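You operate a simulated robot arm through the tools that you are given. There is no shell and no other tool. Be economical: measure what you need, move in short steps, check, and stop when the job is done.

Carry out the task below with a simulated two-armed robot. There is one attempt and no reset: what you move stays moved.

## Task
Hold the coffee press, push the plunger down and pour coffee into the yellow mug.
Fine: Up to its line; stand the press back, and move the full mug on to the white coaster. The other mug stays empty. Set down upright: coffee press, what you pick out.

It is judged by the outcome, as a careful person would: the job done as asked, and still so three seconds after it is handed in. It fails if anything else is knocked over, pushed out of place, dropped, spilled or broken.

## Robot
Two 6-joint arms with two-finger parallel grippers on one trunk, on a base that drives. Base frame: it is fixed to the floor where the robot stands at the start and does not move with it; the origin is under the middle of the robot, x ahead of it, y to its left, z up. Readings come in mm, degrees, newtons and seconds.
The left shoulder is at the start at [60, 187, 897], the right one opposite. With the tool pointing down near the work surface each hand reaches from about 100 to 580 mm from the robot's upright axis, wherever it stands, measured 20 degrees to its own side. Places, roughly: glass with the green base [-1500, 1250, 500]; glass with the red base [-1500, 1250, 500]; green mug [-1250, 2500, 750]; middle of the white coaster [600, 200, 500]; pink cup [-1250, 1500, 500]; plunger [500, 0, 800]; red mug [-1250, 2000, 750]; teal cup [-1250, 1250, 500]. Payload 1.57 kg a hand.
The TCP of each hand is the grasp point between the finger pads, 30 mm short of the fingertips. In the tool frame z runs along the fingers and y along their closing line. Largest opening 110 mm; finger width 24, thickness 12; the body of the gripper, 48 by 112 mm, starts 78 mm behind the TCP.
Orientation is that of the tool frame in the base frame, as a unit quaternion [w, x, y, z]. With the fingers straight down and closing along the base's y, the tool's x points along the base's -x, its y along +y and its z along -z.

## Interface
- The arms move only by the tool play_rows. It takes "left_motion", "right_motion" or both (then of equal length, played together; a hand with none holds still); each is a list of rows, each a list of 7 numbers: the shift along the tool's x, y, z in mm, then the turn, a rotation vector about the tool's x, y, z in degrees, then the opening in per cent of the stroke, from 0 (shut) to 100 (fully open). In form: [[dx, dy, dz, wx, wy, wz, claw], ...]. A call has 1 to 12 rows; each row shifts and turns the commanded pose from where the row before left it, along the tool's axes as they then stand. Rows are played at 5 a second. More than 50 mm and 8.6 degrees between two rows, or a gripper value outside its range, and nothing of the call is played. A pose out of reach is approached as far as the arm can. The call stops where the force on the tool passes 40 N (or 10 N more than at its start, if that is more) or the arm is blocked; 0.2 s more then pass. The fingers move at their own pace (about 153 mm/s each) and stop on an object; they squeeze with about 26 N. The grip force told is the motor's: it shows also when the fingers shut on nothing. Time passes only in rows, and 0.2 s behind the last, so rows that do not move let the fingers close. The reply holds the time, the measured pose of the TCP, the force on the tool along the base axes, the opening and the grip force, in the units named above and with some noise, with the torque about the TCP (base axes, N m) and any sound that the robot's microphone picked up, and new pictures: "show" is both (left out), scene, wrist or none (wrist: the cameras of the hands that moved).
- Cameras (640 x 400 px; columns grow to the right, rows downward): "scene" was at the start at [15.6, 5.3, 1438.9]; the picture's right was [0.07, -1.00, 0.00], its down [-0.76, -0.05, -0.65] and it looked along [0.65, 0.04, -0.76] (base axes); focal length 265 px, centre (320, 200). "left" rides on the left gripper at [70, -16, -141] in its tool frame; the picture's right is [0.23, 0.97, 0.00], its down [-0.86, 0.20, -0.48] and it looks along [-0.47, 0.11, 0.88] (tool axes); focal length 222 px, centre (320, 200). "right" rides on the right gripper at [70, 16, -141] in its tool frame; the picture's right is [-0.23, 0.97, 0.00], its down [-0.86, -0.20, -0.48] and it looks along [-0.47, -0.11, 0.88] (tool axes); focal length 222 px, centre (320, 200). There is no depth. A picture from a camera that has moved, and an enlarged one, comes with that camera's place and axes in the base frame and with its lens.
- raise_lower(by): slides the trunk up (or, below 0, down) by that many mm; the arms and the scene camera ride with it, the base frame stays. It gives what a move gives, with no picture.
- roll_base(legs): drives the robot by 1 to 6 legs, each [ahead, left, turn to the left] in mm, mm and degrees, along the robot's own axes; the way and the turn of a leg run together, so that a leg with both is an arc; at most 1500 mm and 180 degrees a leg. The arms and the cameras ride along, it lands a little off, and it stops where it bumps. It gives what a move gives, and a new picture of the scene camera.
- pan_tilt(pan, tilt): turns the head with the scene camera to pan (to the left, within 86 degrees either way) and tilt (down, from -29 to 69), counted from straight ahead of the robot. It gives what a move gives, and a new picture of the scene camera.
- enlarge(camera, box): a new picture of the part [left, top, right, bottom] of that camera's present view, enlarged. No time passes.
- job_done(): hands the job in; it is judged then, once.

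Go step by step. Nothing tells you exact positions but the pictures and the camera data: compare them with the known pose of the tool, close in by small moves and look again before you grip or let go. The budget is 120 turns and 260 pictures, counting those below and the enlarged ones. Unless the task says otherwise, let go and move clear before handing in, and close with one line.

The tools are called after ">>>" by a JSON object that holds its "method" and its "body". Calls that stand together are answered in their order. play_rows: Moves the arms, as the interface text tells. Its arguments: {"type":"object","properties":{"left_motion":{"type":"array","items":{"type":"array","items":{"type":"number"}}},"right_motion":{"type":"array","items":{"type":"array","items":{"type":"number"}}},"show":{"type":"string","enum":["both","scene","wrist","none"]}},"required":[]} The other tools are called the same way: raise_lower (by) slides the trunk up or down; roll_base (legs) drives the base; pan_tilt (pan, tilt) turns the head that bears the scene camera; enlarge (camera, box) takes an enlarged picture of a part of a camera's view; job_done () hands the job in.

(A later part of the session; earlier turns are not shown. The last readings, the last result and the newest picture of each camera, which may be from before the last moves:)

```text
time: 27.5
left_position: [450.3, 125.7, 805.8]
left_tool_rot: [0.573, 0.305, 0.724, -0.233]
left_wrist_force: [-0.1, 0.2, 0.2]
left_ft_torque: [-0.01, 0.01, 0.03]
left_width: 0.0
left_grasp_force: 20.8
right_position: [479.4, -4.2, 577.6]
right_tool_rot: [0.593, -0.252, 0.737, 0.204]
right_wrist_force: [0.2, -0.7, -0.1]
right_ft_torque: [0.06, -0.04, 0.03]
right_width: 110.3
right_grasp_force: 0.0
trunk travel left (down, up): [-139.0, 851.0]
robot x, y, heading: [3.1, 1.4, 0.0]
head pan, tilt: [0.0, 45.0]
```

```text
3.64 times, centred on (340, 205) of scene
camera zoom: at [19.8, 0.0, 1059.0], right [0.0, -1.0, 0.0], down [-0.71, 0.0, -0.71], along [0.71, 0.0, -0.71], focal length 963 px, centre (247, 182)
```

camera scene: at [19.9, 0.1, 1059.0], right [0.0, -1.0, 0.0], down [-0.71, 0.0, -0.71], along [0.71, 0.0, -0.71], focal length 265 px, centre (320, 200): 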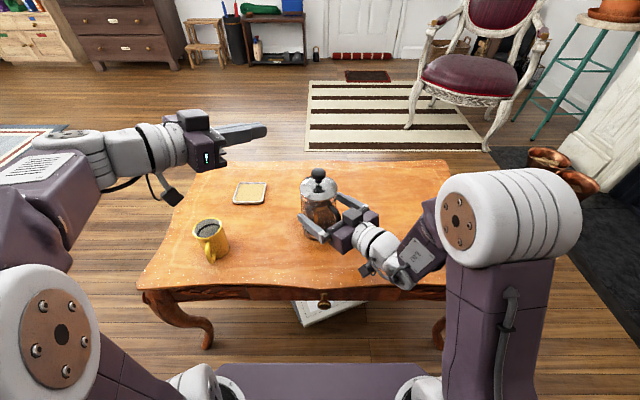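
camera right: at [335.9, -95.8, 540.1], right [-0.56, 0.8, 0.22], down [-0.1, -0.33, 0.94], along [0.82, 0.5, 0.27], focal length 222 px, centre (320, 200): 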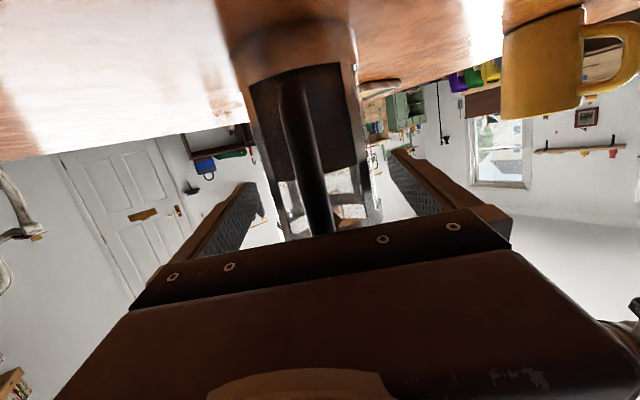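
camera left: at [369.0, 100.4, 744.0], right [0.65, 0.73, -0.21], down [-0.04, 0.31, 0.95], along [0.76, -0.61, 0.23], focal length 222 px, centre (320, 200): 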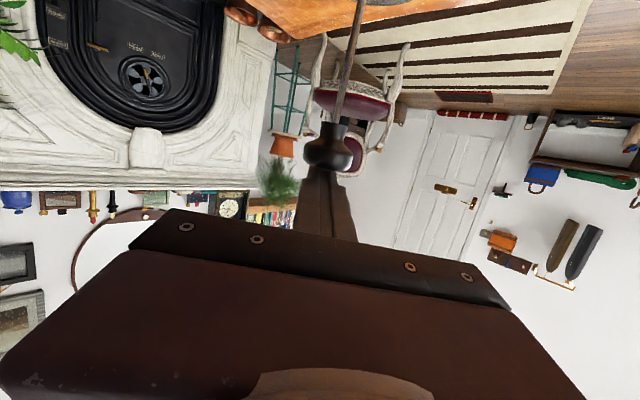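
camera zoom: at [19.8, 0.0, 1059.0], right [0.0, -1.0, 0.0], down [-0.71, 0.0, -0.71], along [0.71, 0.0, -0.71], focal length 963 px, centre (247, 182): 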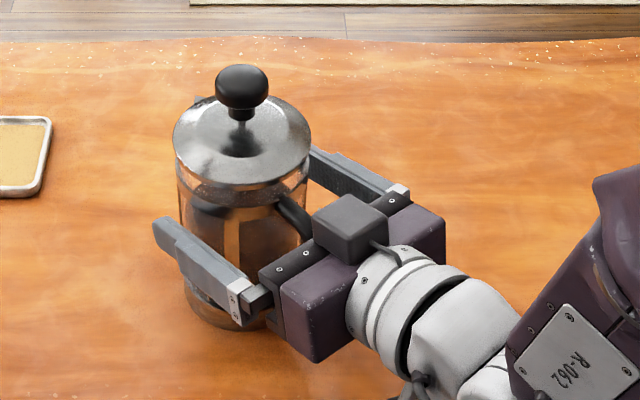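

Deep enough now (about 11 mm from the axis) with no contact. I'll close and lift slightly as a test.

>>> {"method": "play_rows", "body": {"right_motion": [[0, 0, 0, 0, 0, 0, 40], [0, 0, 0, 0, 0, 0, 40], [0, 0, 0, 0, 0, 0, 40], [-5, 0, -1, 0, 0, 0, 40], [-10, 0, -2, 0, 0, 0, 40], [-10, 0, -2, 0, 0, 0, 40], [-10, 0, -2, 0, 0, 0, 40]], "show": "scene"}}

>>> {"method": "enlarge", "body": {"camera": "scene", "box": [270, 150, 410, 260]}}

```text
time: 29.1
left_position: [449.7, 126.1, 806.3]
left_tool_rot: [0.572, 0.305, 0.725, -0.233]
left_wrist_force: [0.7, 0.8, 0.5]
left_ft_torque: [-0.02, 0.0, -0.03]
left_width: 0.0
left_grasp_force: 21.0
right_position: [478.3, -5.7, 612.9]
right_tool_rot: [0.592, -0.253, 0.738, 0.205]
right_wrist_force: [-0.3, -0.1, -9.0]
right_ft_torque: [-0.06, 0.13, 0.01]
right_width: 85.7
right_grasp_force: 26.2
trunk travel left (down, up): [-139.0, 851.0]
robot x, y, heading: [1.1, 3.6, 0.1]
head pan, tilt: [0.0, 45.0]
camera scene: at [20.6, 0.1, 1059.0], right [0.0, -1.0, 0.0], down [-0.71, 0.0, -0.71], along [0.71, 0.0, -0.71], focal length 265 px, centre (320, 200)
```

scene: 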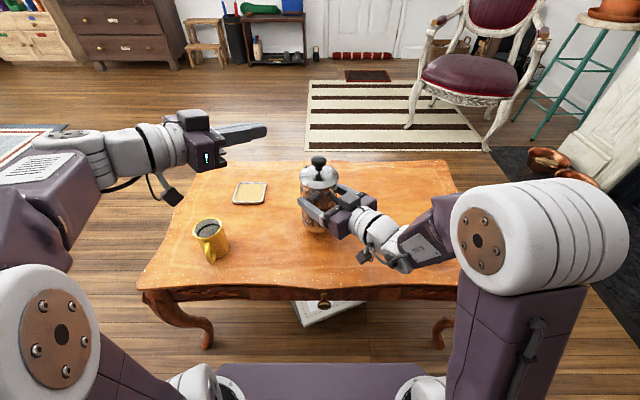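

```text
3.64 times, centred on (340, 205) of scene
camera zoom: at [20.6, 0.1, 1059.0], right [0.0, -1.0, 0.0], down [-0.71, 0.0, -0.71], along [0.71, 0.0, -0.71], focal length 963 px, centre (247, 182)
```

zoom: 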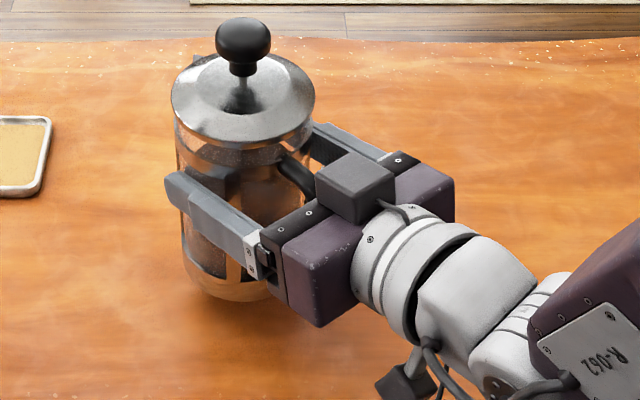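

The lift is clean: about 9 N of weight, upright, no slip. Next I move the left arm out to the side, turning its hand downward so its camera can watch the mug.

>>> {"method": "play_rows", "body": {"left_motion": [[10, 14.1, -37.6, 0, 0, 0, 0], [10, 14.1, -37.6, 0, 0, 0, 0], [10, 14.1, -37.6, 0, 0, 0, 0], [10, 14.1, -37.6, 0, 0, 0, 0], [0, 0, 0, 0, 8.33, 0, 0], [0, 0, 0, 0, 8.33, 0, 0], [0, 0, 0, 0, 8.33, 0, 0], [0, 0, 0, 0, 8.33, 0, 0], [0, 0, 0, 0, 8.33, 0, 0], [0, 0, 0, 0, 8.33, 0, 0], [0, 0, 0, 0, 8.33, 0, 0], [0, 0, 0, 0, 8.33, 0, 0]], "show": "both"}}

```text
time: 31.7
left_position: [376.6, 275.7, 793.2]
left_tool_rot: [0.08, 0.382, 0.92, -0.025]
left_wrist_force: [-0.4, 0.2, 0.3]
left_ft_torque: [-0.01, -0.01, 0.01]
left_width: 0.0
left_grasp_force: 21.3
left hand out of reach, approached as far as the arm can: row 12
right_position: [478.7, -5.3, 613.5]
right_tool_rot: [0.592, -0.253, 0.737, 0.205]
right_wrist_force: [-0.3, 0.4, -8.2]
right_ft_torque: [-0.04, 0.04, 0.01]
right_width: 85.6
right_grasp_force: 25.8
trunk travel left (down, up): [-139.0, 851.0]
robot x, y, heading: [-0.6, -3.5, 0.1]
head pan, tilt: [0.0, 45.0]
camera scene: at [20.6, 0.0, 1059.0], right [0.0, -1.0, 0.0], down [-0.71, 0.0, -0.71], along [0.71, 0.0, -0.71], focal length 265 px, centre (320, 200)
camera left: at [298.4, 326.8, 921.1], right [0.53, 0.85, -0.02], down [0.67, -0.41, 0.62], along [0.51, -0.34, -0.79], focal length 222 px, centre (320, 200)
```

scene: 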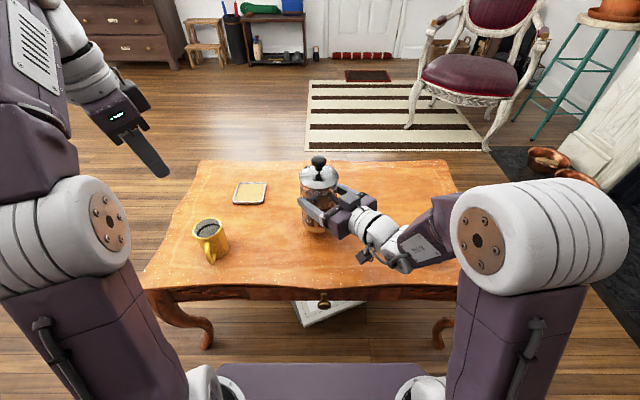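
left: 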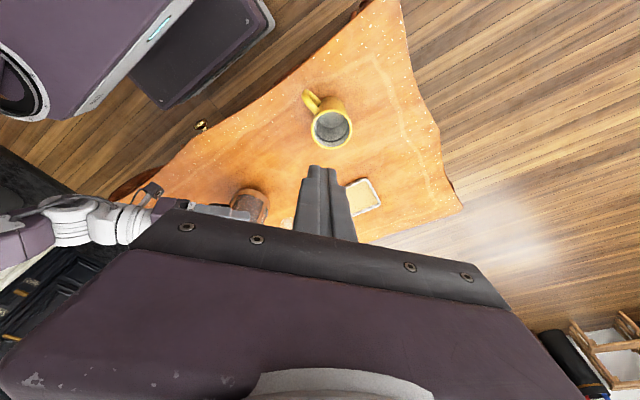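

>>> {"method": "play_rows", "body": {"left_motion": [[28, 28, 0, 0, 0, 0, 0], [28, 28, 0, 0, 0, 0, 0], [28, 28, 0, 0, 0, 0, 0]], "show": "none"}}

>>> {"method": "enlarge", "body": {"camera": "left", "box": [200, 60, 400, 220]}}

>>> {"method": "enlarge", "body": {"camera": "scene", "box": [170, 190, 260, 280]}}

```text
time: 32.5
left_position: [370.5, 387.0, 761.0]
left_tool_rot: [0.08, 0.383, 0.92, -0.026]
left_wrist_force: [-0.1, 1.4, 0.0]
left_ft_torque: [0.0, 0.01, 0.02]
left_width: 0.0
left_grasp_force: 21.5
left hand out of reach, approached as far as the arm can: row 1, 2, 3
right_position: [478.9, -6.2, 611.8]
right_tool_rot: [0.591, -0.254, 0.738, 0.205]
right_wrist_force: [0.2, -0.5, -8.0]
right_ft_torque: [-0.09, 0.06, -0.03]
right_width: 85.5
right_grasp_force: 26.1
trunk travel left (down, up): [-139.0, 851.0]
robot x, y, heading: [2.0, -1.2, -0.1]
head pan, tilt: [0.0, 45.0]
```

```text
2.50 times, centred on (300, 140) of left
camera zoom: at [292.6, 438.7, 888.5], right [0.53, 0.85, -0.02], down [0.67, -0.41, 0.62], along [0.51, -0.35, -0.79], focal length 555 px, centre (370, 350)
```

zoom: 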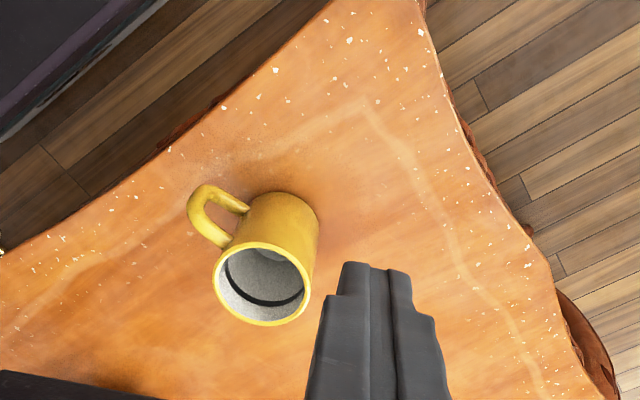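

```text
4.44 times, centred on (215, 235) of scene
camera zoom: at [20.7, 0.3, 1059.0], right [0.0, -1.0, 0.0], down [-0.71, 0.0, -0.71], along [0.71, 0.0, -0.71], focal length 1178 px, centre (787, 44)
```

zoom: 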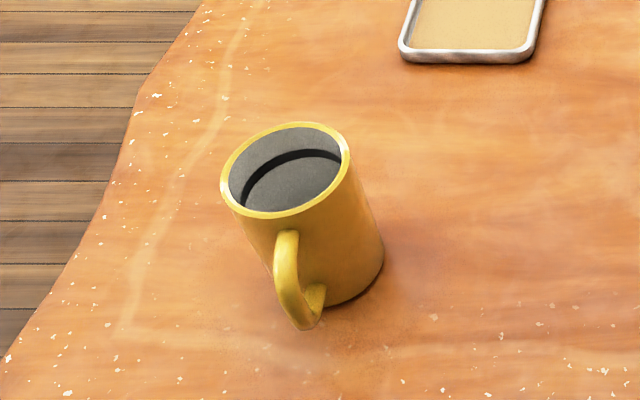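

Now I raise the press and turn it so the spout faces the mug side (+y).

>>> {"method": "play_rows", "body": {"right_motion": [[-30, 0, -6.4, 0, 0, 0, 40], [-35, 0, -7.5, 0, 0, 0, 40], [-35, 0, -7.5, 0, 0, 0, 40], [0, 0, 0, -8.31, 0, -1.77, 40], [0, 0, 0, -8.31, 0, -1.77, 40], [0, 0, 0, -8.31, 0, -1.77, 40], [0, 0, 0, -8.31, 0, -1.77, 40], [0, 0, 0, -8.31, 0, -1.77, 40], [0, 0, 0, -8.31, 0, -1.77, 40]], "show": "scene"}}

```text
time: 34.5
left_position: [371.9, 385.3, 761.1]
left_tool_rot: [0.08, 0.383, 0.92, -0.026]
left_wrist_force: [0.3, 0.2, 0.5]
left_ft_torque: [-0.02, 0.02, 0.01]
left_width: 0.0
left_grasp_force: 20.8
right_position: [480.5, -3.4, 715.5]
right_tool_rot: [0.446, -0.544, 0.557, 0.442]
right_wrist_force: [-0.7, -0.4, -9.0]
right_ft_torque: [-0.14, 0.01, -0.02]
right_width: 85.6
right_grasp_force: 26.6
trunk travel left (down, up): [-139.0, 851.0]
robot x, y, heading: [0.9, 0.0, -0.3]
head pan, tilt: [0.0, 45.0]
camera scene: at [20.9, 0.1, 1059.0], right [0.0, -1.0, 0.0], down [-0.71, 0.0, -0.71], along [0.71, 0.0, -0.71], focal length 265 px, centre (320, 200)
```

scene: 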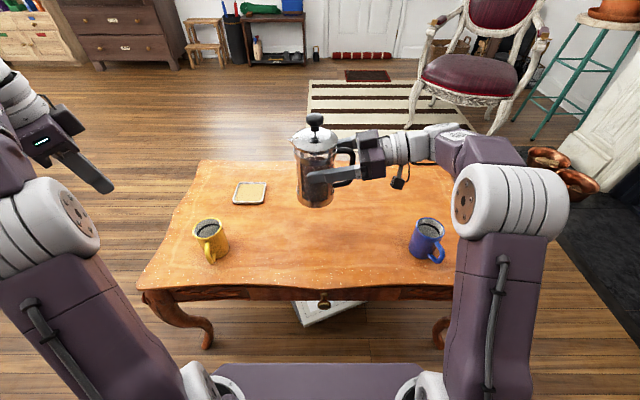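

>>> {"method": "play_rows", "body": {"right_motion": [[-8, 14.3, 37, 0, 0, 0, 40], [-8, 14.3, 37, 0, 0, 0, 40], [-8, 14.3, 37, 0, 0, 0, 40], [-8, 14.3, 37, 0, 0, 0, 40], [-8, 14.3, 37, 0, 0, 0, 40]], "show": "scene"}}

>>> {"method": "enlarge", "body": {"camera": "left", "box": [160, 40, 400, 220]}}

>>> {"method": "enlarge", "body": {"camera": "scene", "box": [150, 110, 330, 280]}}

```text
time: 35.7
left_position: [369.9, 386.9, 760.4]
left_tool_rot: [0.08, 0.383, 0.92, -0.027]
left_wrist_force: [0.7, -0.6, 0.6]
left_ft_torque: [0.01, -0.03, -0.01]
left_width: 0.1
left_grasp_force: 22.0
right_position: [411.6, 186.0, 715.1]
right_tool_rot: [0.446, -0.543, 0.558, 0.441]
right_wrist_force: [0.3, -0.6, -8.8]
right_ft_torque: [-0.12, 0.02, 0.0]
right_width: 85.5
right_grasp_force: 26.3
trunk travel left (down, up): [-139.0, 851.0]
robot x, y, heading: [-3.8, 0.2, -0.3]
head pan, tilt: [0.0, 45.0]
camera scene: at [20.5, 0.6, 1059.0], right [0.0, -1.0, 0.0], down [-0.71, 0.0, -0.71], along [0.71, 0.0, -0.71], focal length 265 px, centre (320, 200)
```

scene: 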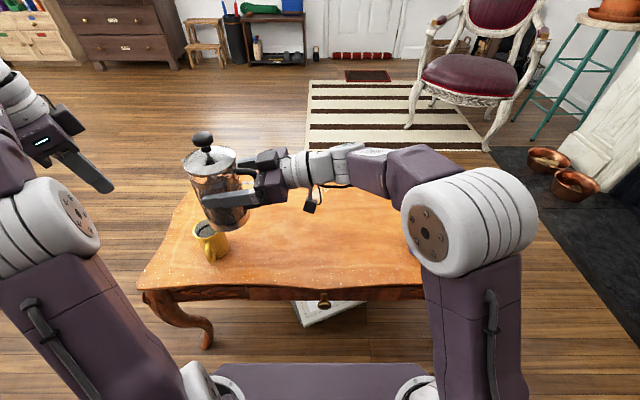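

```text
2.22 times, centred on (280, 130) of left
camera zoom: at [292.5, 438.6, 888.6], right [0.53, 0.85, -0.02], down [0.67, -0.41, 0.62], along [0.51, -0.35, -0.79], focal length 494 px, centre (409, 356)
```

zoom: 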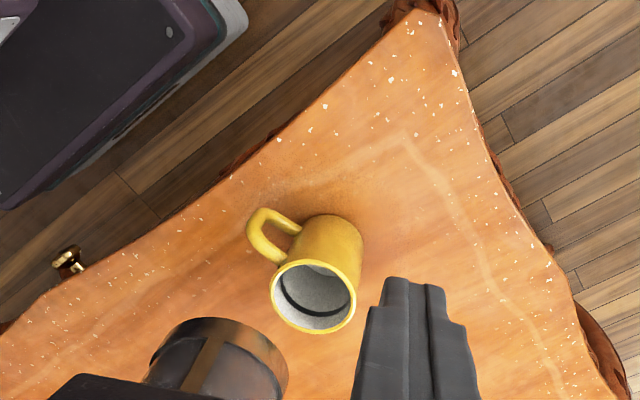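

```text
2.35 times, centred on (240, 195) of scene
camera zoom: at [20.5, 0.6, 1059.0], right [0.0, -1.0, 0.0], down [-0.71, 0.0, -0.71], along [0.71, 0.0, -0.71], focal length 623 px, centre (508, 212)
```

zoom: 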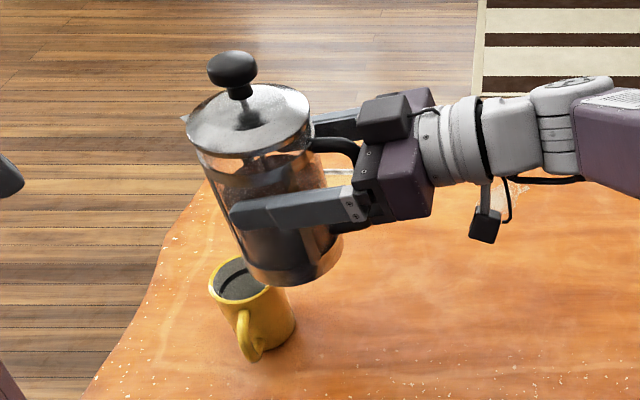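

The spout faces the mug. I back off slightly, tilt 10°, lower, then tilt to 18° and check.

>>> {"method": "play_rows", "body": {"right_motion": [[1.9, 0, -8.8, 0, 0, 0, 40], [0, 0, 0, 0, 5, 0, 40], [0, 0, 0, 0, 5, 0, 40], [20, 0, 8, 0, 0, 0, 40], [20, 0, 8, 0, 0, 0, 40], [20, 0, 8, 0, 0, 0, 40], [0, 0, 0, 0, 4, 0, 40], [0, 0, 0, 0, 4, 0, 40], [13, 0, 7.5, 0, 0, 0, 40], [13, 0, 7.5, 0, 0, 0, 40]], "show": "scene"}}

>>> {"method": "enlarge", "body": {"camera": "left", "box": [160, 40, 400, 220]}}

>>> {"method": "enlarge", "body": {"camera": "scene", "box": [150, 150, 310, 280]}}

```text
time: 37.9
left_position: [372.0, 386.4, 760.9]
left_tool_rot: [0.08, 0.383, 0.92, -0.025]
left_wrist_force: [0.2, 0.0, 0.3]
left_ft_torque: [-0.01, 0.02, -0.01]
left_width: 0.0
left_grasp_force: 21.3
right_position: [411.0, 177.6, 620.5]
right_tool_rot: [0.354, -0.606, 0.62, 0.352]
right_wrist_force: [0.3, 0.7, -9.6]
right_ft_torque: [-0.06, -0.01, -0.07]
right_width: 85.0
right_grasp_force: 25.9
trunk travel left (down, up): [-139.0, 851.0]
robot x, y, heading: [1.7, -1.6, 0.1]
head pan, tilt: [0.0, 45.0]
camera scene: at [20.7, 0.5, 1059.0], right [0.0, -1.0, 0.0], down [-0.71, 0.0, -0.71], along [0.71, 0.0, -0.71], focal length 265 px, centre (320, 200)
```

scene: 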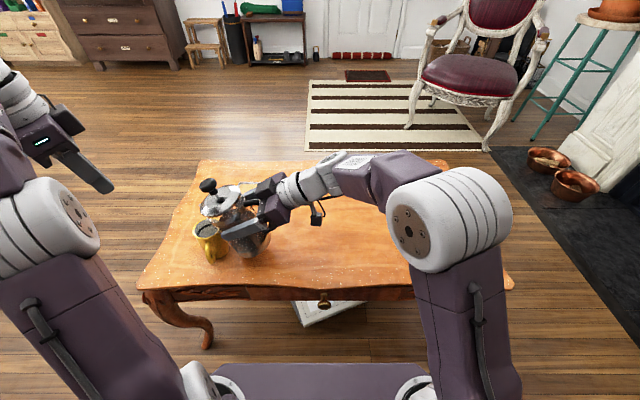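

```text
2.22 times, centred on (280, 130) of left
camera zoom: at [292.6, 438.5, 888.6], right [0.53, 0.85, -0.02], down [0.67, -0.41, 0.62], along [0.51, -0.35, -0.79], focal length 494 px, centre (409, 356)
```

zoom: 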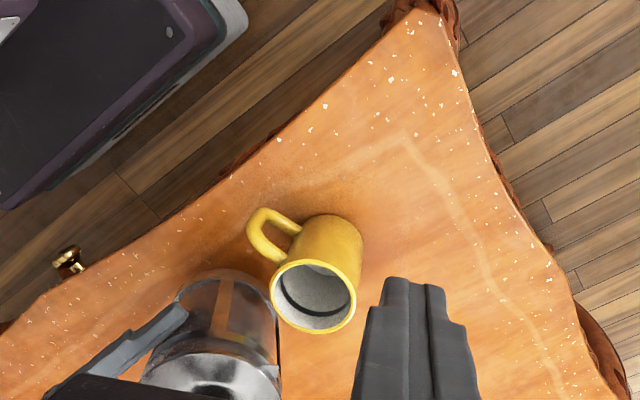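

```text
3.08 times, centred on (230, 215) of scene
camera zoom: at [20.7, 0.5, 1059.0], right [0.0, -1.0, 0.0], down [-0.71, 0.0, -0.71], along [0.71, 0.0, -0.71], focal length 815 px, centre (597, 154)
```

zoom: 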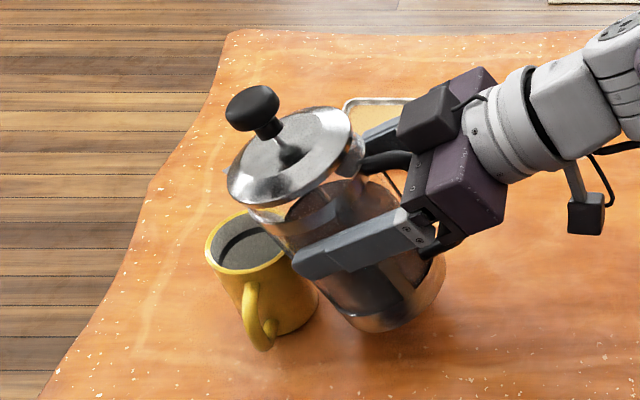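

>>> {"method": "play_rows", "body": {"right_motion": [[4, 0, -6.9, 0, 0, 0, 40], [0, 0, 0, 0, 2, 0, 40], [0, 0, 0, 0, 2, 0, 40], [0, 0, 0, 0, 2, 0, 40], [0, 0, 0, 0, 2, 0, 40], [0, 0, 0, 0, 0, 0, 40]], "show": "none"}}

>>> {"method": "enlarge", "body": {"camera": "left", "box": [160, 40, 400, 220]}}

>>> {"method": "enlarge", "body": {"camera": "scene", "box": [150, 150, 310, 280]}}

```text
time: 39.3
left_position: [369.7, 386.8, 761.4]
left_tool_rot: [0.081, 0.383, 0.92, -0.025]
left_wrist_force: [-0.5, 0.1, -0.2]
left_ft_torque: [-0.02, -0.01, 0.0]
left_width: 0.1
left_grasp_force: 21.3
right_position: [408.9, 168.9, 620.9]
right_tool_rot: [0.308, -0.63, 0.643, 0.308]
right_wrist_force: [0.3, 0.0, -8.5]
right_ft_torque: [-0.07, 0.01, 0.01]
right_width: 85.3
right_grasp_force: 26.0
trunk travel left (down, up): [-139.0, 851.0]
robot x, y, heading: [-0.0, 0.9, -0.1]
head pan, tilt: [0.0, 45.0]
```

```text
2.22 times, centred on (280, 130) of left
camera zoom: at [292.5, 438.5, 888.6], right [0.53, 0.85, -0.02], down [0.67, -0.41, 0.62], along [0.51, -0.35, -0.79], focal length 494 px, centre (409, 356)
```

zoom: 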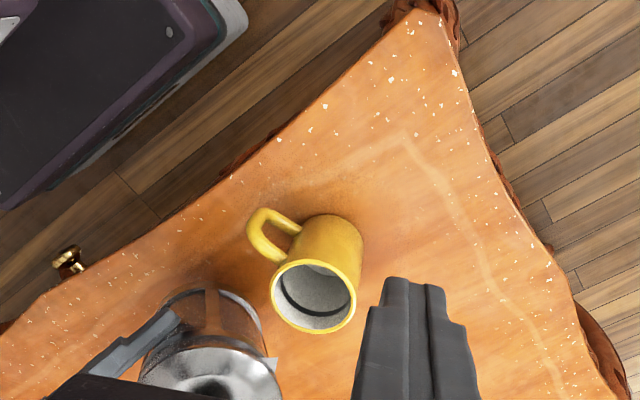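

```text
3.08 times, centred on (230, 215) of scene
camera zoom: at [20.6, 0.5, 1059.0], right [0.0, -1.0, 0.0], down [-0.71, 0.0, -0.71], along [0.71, 0.0, -0.71], focal length 815 px, centre (597, 154)
```

zoom: 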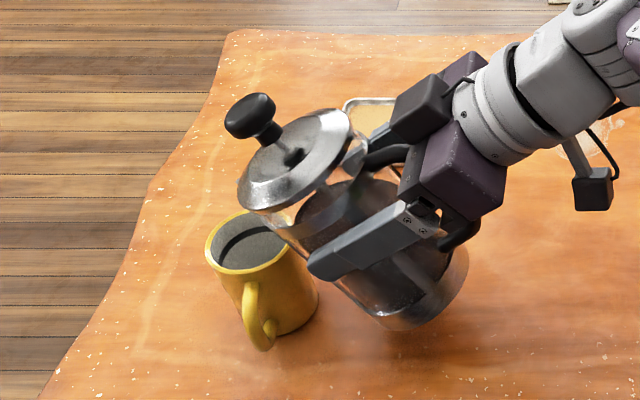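

The spout tip is above the mug, about 16 mm short of its centre, which suits the stream's throw. Tilting on slowly.

>>> {"method": "play_rows", "body": {"right_motion": [[0, 0, 0, 0, 2, 0, 40], [0, 0, 0, 0, 2, 0, 40], [0, 0, 0, 0, 2, 0, 40], [0, 0, 0, 0, 2, 0, 40], [0, 0, 0, 0, 0, 0, 40]], "show": "none"}}

>>> {"method": "enlarge", "body": {"camera": "left", "box": [160, 80, 360, 230]}}

>>> {"method": "enlarge", "body": {"camera": "scene", "box": [150, 150, 310, 280]}}

```text
time: 40.5
left_position: [370.7, 386.3, 760.7]
left_tool_rot: [0.082, 0.383, 0.92, -0.026]
left_wrist_force: [0.3, -0.1, -0.4]
left_ft_torque: [0.0, 0.02, 0.01]
left_width: 0.1
left_grasp_force: 20.9
right_position: [410.3, 170.6, 620.0]
right_tool_rot: [0.265, -0.648, 0.663, 0.264]
right_wrist_force: [0.3, -0.6, -8.7]
right_ft_torque: [-0.06, 0.03, 0.01]
right_width: 85.4
right_grasp_force: 26.1
trunk travel left (down, up): [-139.0, 851.0]
robot x, y, heading: [5.1, -2.1, 0.1]
head pan, tilt: [0.0, 45.0]
```

```text
2.67 times, centred on (260, 155) of left
camera zoom: at [292.5, 438.5, 888.6], right [0.53, 0.85, -0.02], down [0.67, -0.41, 0.62], along [0.51, -0.35, -0.79], focal length 592 px, centre (480, 320)
```

zoom: 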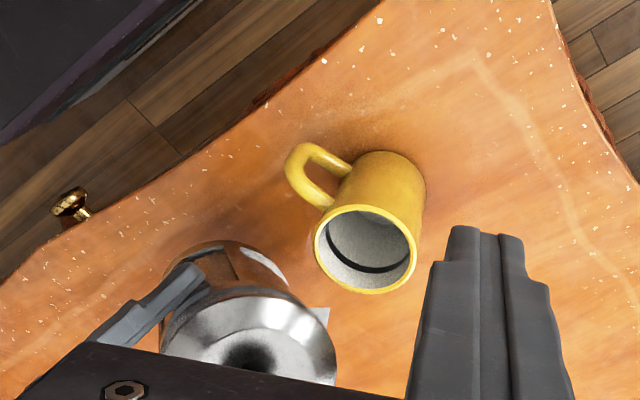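

```text
3.08 times, centred on (230, 215) of scene
camera zoom: at [20.6, 0.5, 1059.0], right [0.0, -1.0, 0.0], down [-0.71, 0.0, -0.71], along [0.71, 0.0, -0.71], focal length 815 px, centre (597, 154)
```

zoom: 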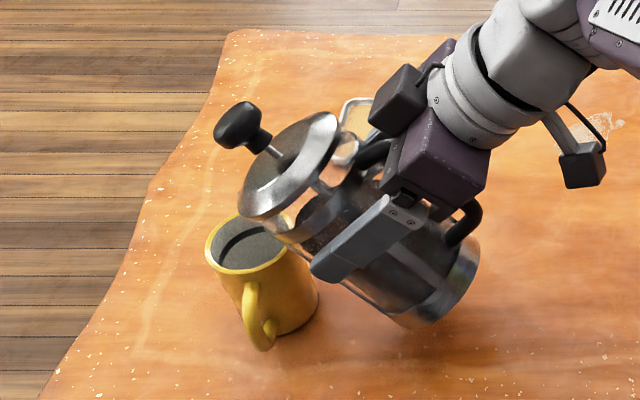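

>>> {"method": "play_rows", "body": {"right_motion": [[0, 0, 0, 0, 2, 0, 40], [0, 0, 0, 0, 2, 0, 40], [0, 0, 0, 0, 2, 0, 40], [0, 0, 0, 0, 0, 0, 40]], "show": "none"}}

>>> {"method": "enlarge", "body": {"camera": "left", "box": [160, 80, 360, 230]}}

>>> {"method": "enlarge", "body": {"camera": "scene", "box": [150, 150, 310, 280]}}

```text
time: 41.5
left_position: [370.2, 386.7, 760.4]
left_tool_rot: [0.08, 0.383, 0.92, -0.026]
left_wrist_force: [0.9, 0.0, 0.6]
left_ft_torque: [-0.02, 0.03, 0.02]
left_width: 0.0
left_grasp_force: 21.5
right_position: [410.5, 169.9, 620.7]
right_tool_rot: [0.227, -0.663, 0.676, 0.229]
right_wrist_force: [-0.5, 0.7, -8.6]
right_ft_torque: [-0.06, 0.01, 0.02]
right_width: 85.3
right_grasp_force: 26.8
trunk travel left (down, up): [-139.0, 851.0]
robot x, y, heading: [-2.7, 1.8, -0.1]
head pan, tilt: [0.0, 45.0]
```

```text
2.67 times, centred on (260, 155) of left
camera zoom: at [292.5, 438.5, 888.6], right [0.53, 0.85, -0.02], down [0.67, -0.41, 0.62], along [0.51, -0.35, -0.79], focal length 592 px, centre (480, 320)
```

zoom: 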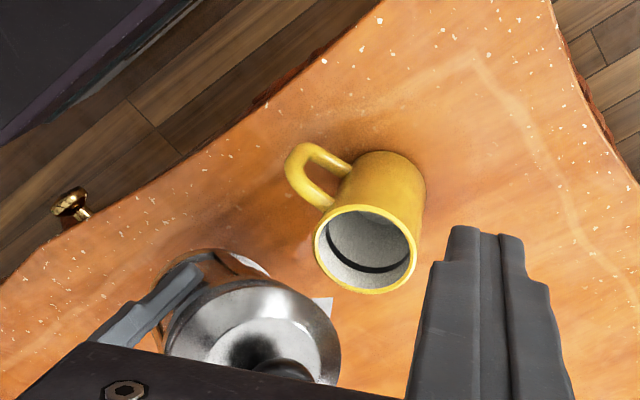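

```text
3.08 times, centred on (230, 215) of scene
camera zoom: at [20.6, 0.5, 1059.0], right [0.0, -1.0, 0.0], down [-0.71, 0.0, -0.71], along [0.71, 0.0, -0.71], focal length 815 px, centre (597, 154)
```

zoom: 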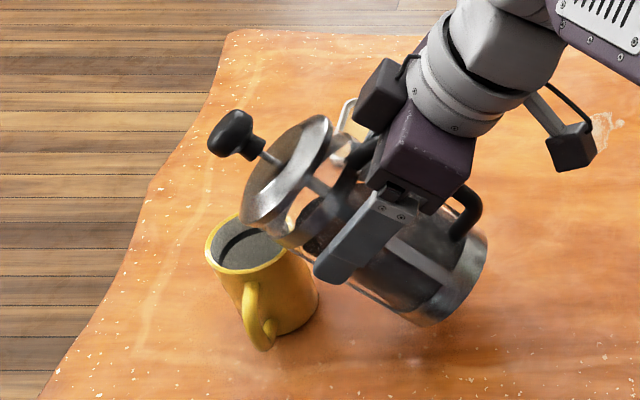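

>>> {"method": "play_rows", "body": {"right_motion": [[0, 0, 0, 0, 2, 0, 40], [0, 0, 0, 0, 2, 0, 40], [0, 0, 0, 0, 2, 0, 40], [0, 0, 0, 0, 0, 0, 40]], "show": "none"}}

>>> {"method": "enlarge", "body": {"camera": "left", "box": [160, 80, 360, 230]}}

>>> {"method": "enlarge", "body": {"camera": "scene", "box": [150, 150, 310, 280]}}

```text
time: 42.5
left_position: [372.6, 387.1, 759.2]
left_tool_rot: [0.081, 0.383, 0.92, -0.026]
left_wrist_force: [0.9, 0.3, -0.4]
left_ft_torque: [-0.03, -0.01, 0.01]
left_width: 0.2
left_grasp_force: 21.1
right_position: [412.1, 169.2, 620.5]
right_tool_rot: [0.192, -0.673, 0.687, 0.194]
right_wrist_force: [1.0, -0.9, -8.9]
right_ft_torque: [-0.02, 0.07, 0.03]
right_width: 85.0
right_grasp_force: 26.0
trunk travel left (down, up): [-139.0, 851.0]
robot x, y, heading: [-0.2, 0.7, -0.1]
head pan, tilt: [0.0, 45.0]
```

```text
2.67 times, centred on (260, 155) of left
camera zoom: at [292.5, 438.5, 888.7], right [0.53, 0.85, -0.02], down [0.67, -0.41, 0.62], along [0.51, -0.35, -0.79], focal length 592 px, centre (480, 320)
```

zoom: 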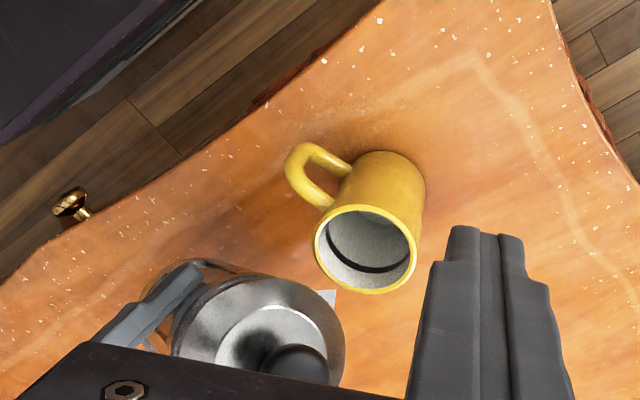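

```text
3.08 times, centred on (230, 215) of scene
camera zoom: at [20.6, 0.5, 1059.0], right [0.0, -1.0, 0.0], down [-0.71, 0.0, -0.71], along [0.71, 0.0, -0.71], focal length 815 px, centre (597, 154)
```

zoom: 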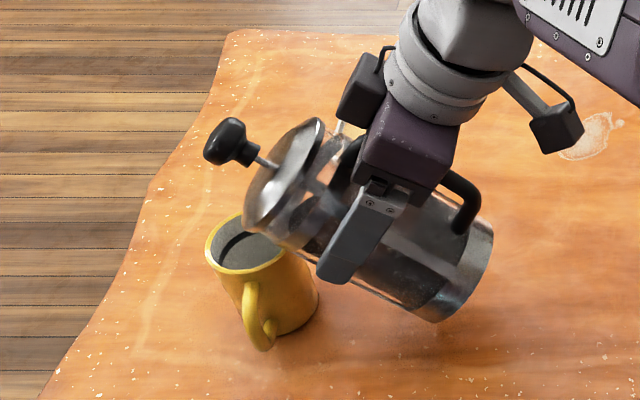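

>>> {"method": "play_rows", "body": {"right_motion": [[-1.3, 0, -2.2, 0, 2, 0, 40], [-1.3, 0, -2.2, 0, 2, 0, 40], [0, 0, 0, 0, 0, 0, 40]], "show": "none"}}

>>> {"method": "enlarge", "body": {"camera": "left", "box": [160, 80, 360, 230]}}

>>> {"method": "enlarge", "body": {"camera": "scene", "box": [150, 150, 310, 280]}}

```text
time: 43.3
left_position: [370.4, 386.7, 760.8]
left_tool_rot: [0.081, 0.383, 0.92, -0.026]
left_wrist_force: [-0.2, -0.2, 0.0]
left_ft_torque: [-0.01, 0.03, 0.0]
left_width: 0.1
left_grasp_force: 21.6
right_position: [411.9, 169.7, 626.1]
right_tool_rot: [0.169, -0.679, 0.693, 0.171]
right_wrist_force: [-1.3, -0.4, -8.3]
right_ft_torque: [0.02, 0.0, -0.02]
right_width: 85.5
right_grasp_force: 25.6
trunk travel left (down, up): [-139.0, 851.0]
robot x, y, heading: [-0.8, -0.3, -0.2]
head pan, tilt: [0.0, 45.0]
```

```text
2.67 times, centred on (260, 155) of left
camera zoom: at [292.5, 438.5, 888.6], right [0.53, 0.85, -0.02], down [0.67, -0.41, 0.62], along [0.51, -0.35, -0.79], focal length 592 px, centre (480, 320)
```

zoom: 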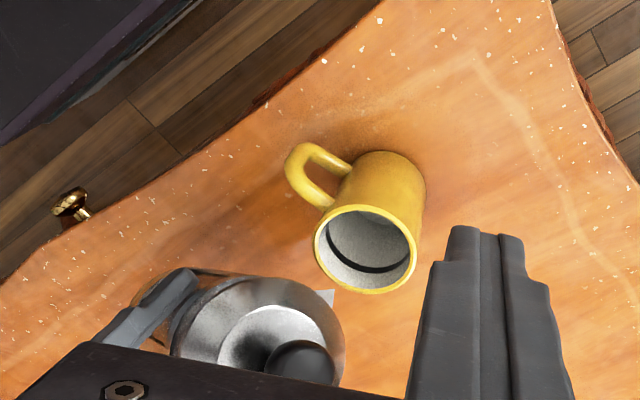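

```text
3.08 times, centred on (230, 215) of scene
camera zoom: at [20.6, 0.5, 1059.0], right [0.0, -1.0, 0.0], down [-0.71, 0.0, -0.71], along [0.71, 0.0, -0.71], focal length 815 px, centre (597, 154)
```

zoom: 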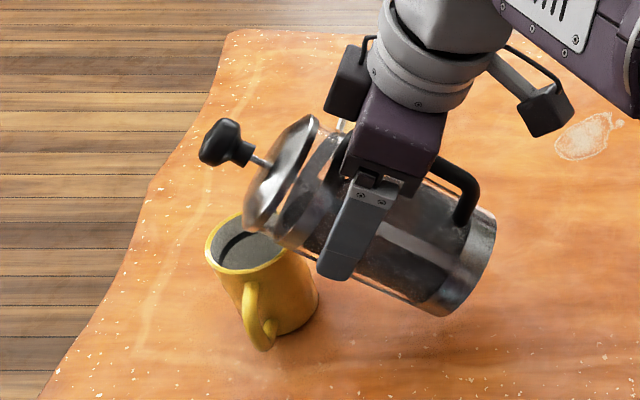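

>>> {"method": "play_rows", "body": {"right_motion": [[-0.8, 0, -1.8, 0, 2, 0, 40], [-0.8, 0, -1.8, 0, 2, 0, 40], [0, 0, 0, 0, 0, 0, 40]], "show": "none"}}

>>> {"method": "enlarge", "body": {"camera": "left", "box": [160, 80, 360, 230]}}

>>> {"method": "enlarge", "body": {"camera": "scene", "box": [150, 150, 310, 280]}}

```text
time: 44.1
left_position: [370.3, 386.3, 760.8]
left_tool_rot: [0.08, 0.384, 0.92, -0.026]
left_wrist_force: [0.3, -0.6, 0.5]
left_ft_torque: [0.01, 0.03, 0.02]
left_width: 0.0
left_grasp_force: 21.4
right_position: [410.9, 169.4, 630.3]
right_tool_rot: [0.144, -0.685, 0.699, 0.146]
right_wrist_force: [-0.1, 0.7, -7.6]
right_ft_torque: [-0.01, -0.03, 0.01]
right_width: 85.4
right_grasp_force: 26.1
trunk travel left (down, up): [-139.0, 851.0]
robot x, y, heading: [-1.6, -3.2, -0.2]
head pan, tilt: [0.0, 45.0]
```

```text
2.67 times, centred on (260, 155) of left
camera zoom: at [292.5, 438.5, 888.6], right [0.53, 0.85, -0.02], down [0.67, -0.41, 0.62], along [0.51, -0.35, -0.79], focal length 592 px, centre (480, 320)
```

zoom: 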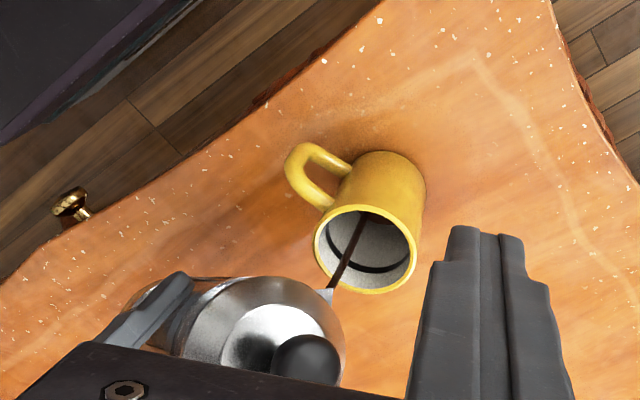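

```text
3.08 times, centred on (230, 215) of scene
camera zoom: at [20.6, 0.5, 1059.0], right [0.0, -1.0, 0.0], down [-0.71, 0.0, -0.71], along [0.71, 0.0, -0.71], focal length 815 px, centre (597, 154)
```

zoom: 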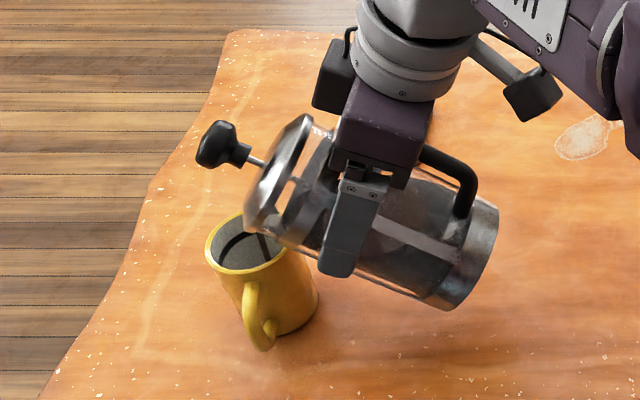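

Coffee is now streaming into the mug (tilt about 55°). I'll hold here and watch.

>>> {"method": "play_rows", "body": {"right_motion": [[0, 0, 0, 0, 0, 0, 40], [0, 0, 0, 0, 0, 0, 40], [0, 0, 0, 0, 0, 0, 40], [0, 0, 0, 0, 0, 0, 40]], "show": "none"}}

>>> {"method": "enlarge", "body": {"camera": "left", "box": [200, 110, 360, 210]}}

>>> {"method": "enlarge", "body": {"camera": "scene", "box": [180, 180, 280, 260]}}

```text
time: 45.1
left_position: [371.5, 388.1, 760.9]
left_tool_rot: [0.08, 0.383, 0.92, -0.026]
left_wrist_force: [-0.3, 0.3, -0.7]
left_ft_torque: [0.03, 0.04, 0.05]
left_width: 0.1
left_grasp_force: 21.3
right_position: [411.0, 169.0, 630.0]
right_tool_rot: [0.144, -0.684, 0.699, 0.147]
right_wrist_force: [-0.3, -0.1, -8.9]
right_ft_torque: [-0.01, -0.03, 0.01]
right_width: 85.1
right_grasp_force: 26.1
trunk travel left (down, up): [-139.0, 851.0]
robot x, y, heading: [2.3, 0.4, -0.1]
head pan, tilt: [0.0, 45.0]
```

```text
4.00 times, centred on (280, 160) of left
camera zoom: at [292.5, 438.5, 888.6], right [0.53, 0.85, -0.02], down [0.67, -0.41, 0.62], along [0.51, -0.35, -0.79], focal length 888 px, centre (480, 360)
```

zoom: 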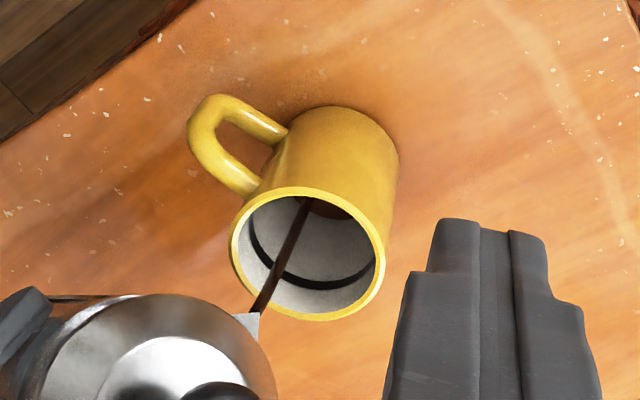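

```text
5.00 times, centred on (230, 220) of scene
camera zoom: at [20.6, 0.5, 1059.0], right [0.0, -1.0, 0.0], down [-0.71, 0.0, -0.71], along [0.71, 0.0, -0.71], focal length 1325 px, centre (770, 100)
```

zoom: 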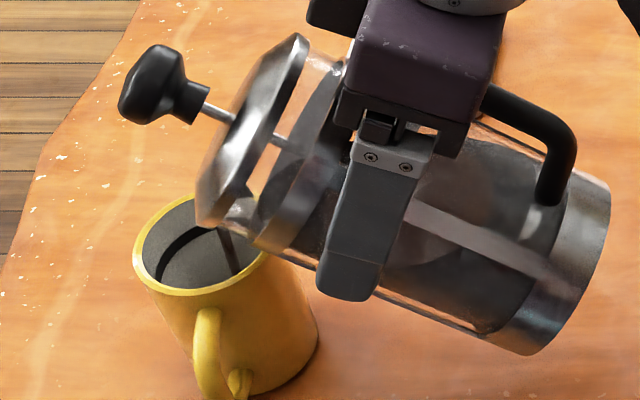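

>>> {"method": "play_rows", "body": {"right_motion": [[0, 0, 0, 0, 0, 0, 40], [0, 0, 0, 0, 0, 0, 40], [0, 0, 0, 0, 0, 0, 40], [0, 0, 0, 0, 0, 0, 40], [0, 0, 0, 0, 0, 0, 40]], "show": "none"}}

>>> {"method": "enlarge", "body": {"camera": "left", "box": [200, 110, 360, 210]}}

>>> {"method": "enlarge", "body": {"camera": "scene", "box": [180, 180, 280, 260]}}

```text
time: 46.3
left_position: [370.1, 386.3, 760.2]
left_tool_rot: [0.081, 0.383, 0.92, -0.027]
left_wrist_force: [0.0, -0.3, -0.5]
left_ft_torque: [-0.01, -0.01, 0.01]
left_width: 0.0
left_grasp_force: 21.3
right_position: [412.6, 169.2, 631.1]
right_tool_rot: [0.146, -0.684, 0.7, 0.146]
right_wrist_force: [-0.1, 0.9, -7.4]
right_ft_torque: [0.01, 0.03, 0.03]
right_width: 85.4
right_grasp_force: 26.1
trunk travel left (down, up): [-139.0, 851.0]
robot x, y, heading: [-0.1, -0.7, 0.3]
head pan, tilt: [0.0, 45.0]
```

```text
4.00 times, centred on (280, 160) of left
camera zoom: at [292.5, 438.5, 888.7], right [0.53, 0.85, -0.02], down [0.67, -0.41, 0.62], along [0.51, -0.35, -0.79], focal length 888 px, centre (480, 360)
```

zoom: 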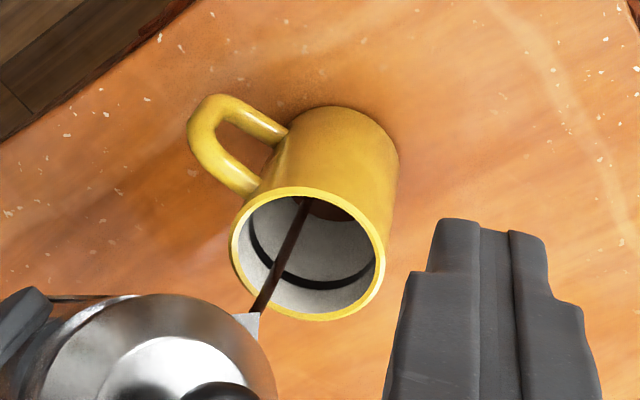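

```text
5.00 times, centred on (230, 220) of scene
camera zoom: at [20.6, 0.5, 1059.0], right [0.0, -1.0, 0.0], down [-0.71, 0.0, -0.71], along [0.71, 0.0, -0.71], focal length 1325 px, centre (770, 100)
```

zoom: 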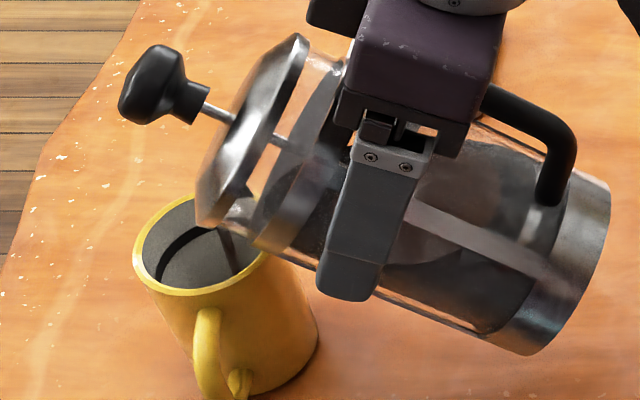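

>>> {"method": "play_rows", "body": {"right_motion": [[-0.4, 0, -1.5, 0, 2, 0, 40], [0, 0, 0, 0, 0, 0, 40], [0, 0, 0, 0, 0, 0, 40], [0, 0, 0, 0, 0, 0, 40], [0, 0, 0, 0, 0, 0, 40], [0, 0, 0, 0, 0, 0, 40]], "show": "none"}}

>>> {"method": "enlarge", "body": {"camera": "left", "box": [200, 110, 360, 210]}}

>>> {"method": "enlarge", "body": {"camera": "scene", "box": [180, 180, 280, 260]}}

```text
time: 47.7
left_position: [371.3, 387.0, 760.9]
left_tool_rot: [0.081, 0.382, 0.92, -0.027]
left_wrist_force: [0.8, 0.3, 0.7]
left_ft_torque: [-0.01, 0.02, 0.02]
left_width: 0.1
left_grasp_force: 21.3
right_position: [411.6, 168.8, 631.0]
right_tool_rot: [0.132, -0.687, 0.701, 0.134]
right_wrist_force: [-0.3, -0.1, -8.0]
right_ft_torque: [0.01, 0.02, -0.03]
right_width: 85.3
right_grasp_force: 26.1
trunk travel left (down, up): [-139.0, 851.0]
robot x, y, heading: [2.6, 2.7, -0.2]
head pan, tilt: [0.0, 45.0]
```

```text
4.00 times, centred on (280, 160) of left
camera zoom: at [292.4, 438.4, 888.7], right [0.53, 0.85, -0.02], down [0.67, -0.41, 0.62], along [0.51, -0.35, -0.79], focal length 888 px, centre (480, 360)
```

zoom: 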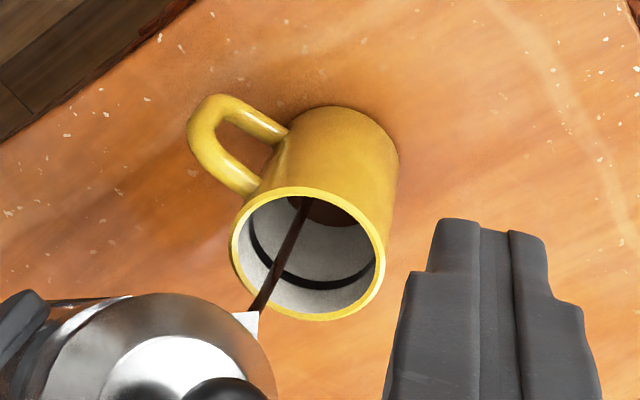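

```text
5.00 times, centred on (230, 220) of scene
camera zoom: at [20.6, 0.5, 1059.0], right [0.0, -1.0, 0.0], down [-0.71, 0.0, -0.71], along [0.71, 0.0, -0.71], focal length 1325 px, centre (770, 100)
```

zoom: 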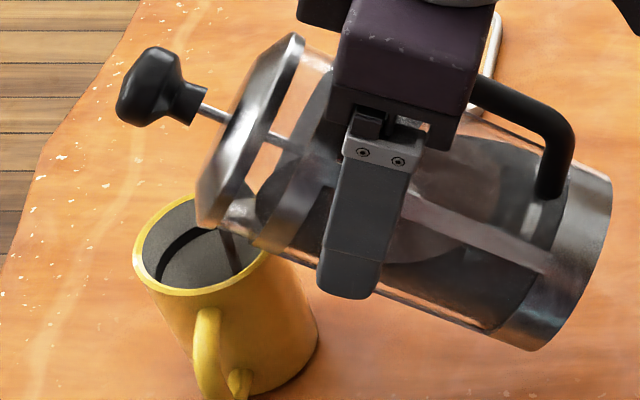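

>>> {"method": "play_rows", "body": {"right_motion": [[-0.3, 0, -1.5, 0, 2, 0, 40], [0, 0, 0, 0, 0, 0, 40], [0, 0, 0, 0, 0, 0, 40], [0, 0, 0, 0, 0, 0, 40], [0, 0, 0, 0, 0, 0, 40], [0, 0, 0, 0, 0, 0, 40], [0, 0, 0, 0, 0, 0, 40], [0, 0, 0, 0, 0, 0, 40], [0, 0, 0, 0, 0, 0, 40], [0, 0, 0, 0, 0, 0, 40]], "show": "none"}}

>>> {"method": "enlarge", "body": {"camera": "left", "box": [200, 110, 360, 210]}}

```text
time: 49.9
left_position: [369.9, 386.6, 760.3]
left_tool_rot: [0.081, 0.384, 0.919, -0.026]
left_wrist_force: [0.6, -0.1, 0.6]
left_ft_torque: [0.0, 0.02, 0.02]
left_width: 0.0
left_grasp_force: 21.3
right_position: [410.7, 168.8, 632.4]
right_tool_rot: [0.12, -0.69, 0.703, 0.122]
right_wrist_force: [-0.6, -0.1, -8.0]
right_ft_torque: [0.05, 0.02, -0.02]
right_width: 85.4
right_grasp_force: 25.6
trunk travel left (down, up): [-139.0, 851.0]
robot x, y, heading: [0.1, -1.8, -0.1]
head pan, tilt: [0.0, 45.0]
```

```text
4.00 times, centred on (280, 160) of left
camera zoom: at [292.4, 438.4, 888.7], right [0.53, 0.85, -0.02], down [0.67, -0.41, 0.62], along [0.51, -0.35, -0.79], focal length 888 px, centre (480, 360)
```

zoom: 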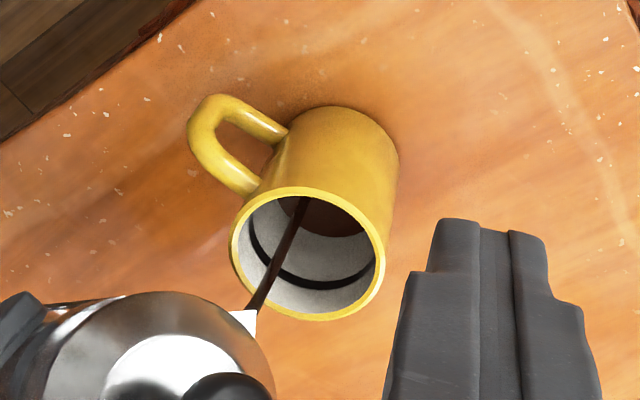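

>>> {"method": "play_rows", "body": {"right_motion": [[-0.3, 0, -1.5, 0, 2, 0, 40], [0, 0, 0, 0, 0, 0, 40], [0, 0, 0, 0, 0, 0, 40], [0, 0, 0, 0, 0, 0, 40], [0, 0, 0, 0, 0, 0, 40], [0, 0, 0, 0, 0, 0, 40], [0, 0, 0, 0, 0, 0, 40], [0, 0, 0, 0, 0, 0, 40], [0, 0, 0, 0, 0, 0, 40], [0, 0, 0, 0, 0, 0, 40]], "show": "none"}}

>>> {"method": "enlarge", "body": {"camera": "left", "box": [200, 110, 360, 210]}}

>>> {"method": "enlarge", "body": {"camera": "scene", "box": [180, 180, 280, 260]}}

```text
time: 52.1
left_position: [370.5, 386.6, 760.3]
left_tool_rot: [0.081, 0.383, 0.92, -0.027]
left_wrist_force: [-0.6, -0.9, 0.2]
left_ft_torque: [0.01, -0.03, 0.0]
left_width: 0.0
left_grasp_force: 21.4
right_position: [411.8, 167.8, 634.4]
right_tool_rot: [0.108, -0.692, 0.706, 0.111]
right_wrist_force: [0.7, 0.0, -7.9]
right_ft_torque: [0.0, -0.01, -0.02]
right_width: 85.6
right_grasp_force: 25.8
trunk travel left (down, up): [-139.0, 851.0]
robot x, y, heading: [-1.9, 0.8, 0.0]
head pan, tilt: [0.0, 45.0]
```

```text
4.00 times, centred on (280, 160) of left
camera zoom: at [292.4, 438.4, 888.7], right [0.53, 0.85, -0.02], down [0.67, -0.41, 0.62], along [0.51, -0.35, -0.79], focal length 888 px, centre (480, 360)
```

zoom: 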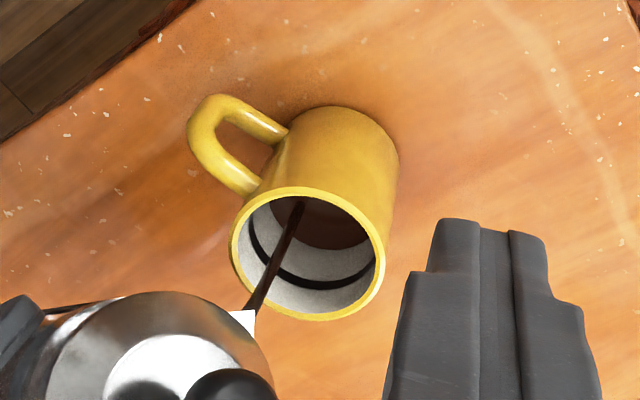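

```text
5.00 times, centred on (230, 220) of scene
camera zoom: at [20.5, 0.4, 1059.0], right [0.0, -1.0, 0.0], down [-0.71, 0.0, -0.71], along [0.71, 0.0, -0.71], focal length 1325 px, centre (770, 100)
```

zoom: 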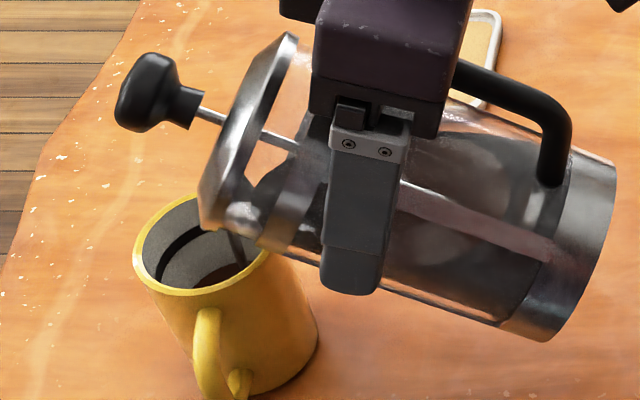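

>>> {"method": "play_rows", "body": {"right_motion": [[-0.2, 0, -1.5, 0, 2, 0, 40], [0, 0, 0, 0, 0, 0, 40], [0, 0, 0, 0, 0, 0, 40], [0, 0, 0, 0, 0, 0, 40], [0, 0, 0, 0, 0, 0, 40], [0, 0, 0, 0, 0, 0, 40], [0, 0, 0, 0, 0, 0, 40], [0, 0, 0, 0, 0, 0, 40], [0, 0, 0, 0, 0, 0, 40]], "show": "none"}}

>>> {"method": "enlarge", "body": {"camera": "left", "box": [200, 110, 360, 210]}}

```text
time: 54.1
left_position: [370.9, 386.0, 760.9]
left_tool_rot: [0.081, 0.383, 0.92, -0.025]
left_wrist_force: [0.6, 0.3, 0.7]
left_ft_torque: [-0.03, 0.0, 0.0]
left_width: 0.1
left_grasp_force: 20.8
right_position: [411.7, 166.8, 637.3]
right_tool_rot: [0.095, -0.693, 0.707, 0.098]
right_wrist_force: [0.0, -0.2, -7.6]
right_ft_torque: [-0.01, 0.01, -0.03]
right_width: 85.1
right_grasp_force: 26.4
trunk travel left (down, up): [-139.0, 851.0]
robot x, y, heading: [0.5, 0.3, 0.1]
head pan, tilt: [0.0, 45.0]
```

```text
4.00 times, centred on (280, 160) of left
camera zoom: at [292.4, 438.4, 888.7], right [0.53, 0.85, -0.02], down [0.67, -0.41, 0.62], along [0.51, -0.35, -0.79], focal length 888 px, centre (480, 360)
```

zoom: 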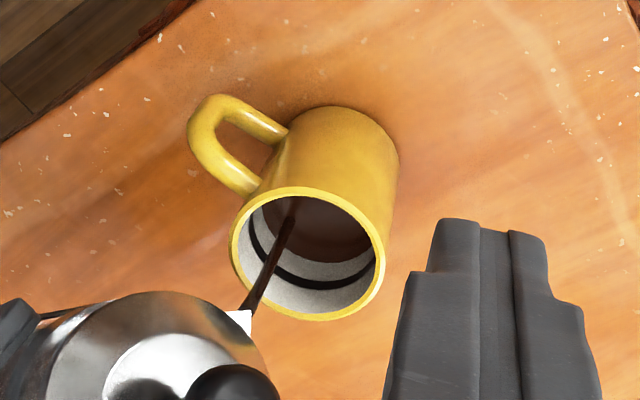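

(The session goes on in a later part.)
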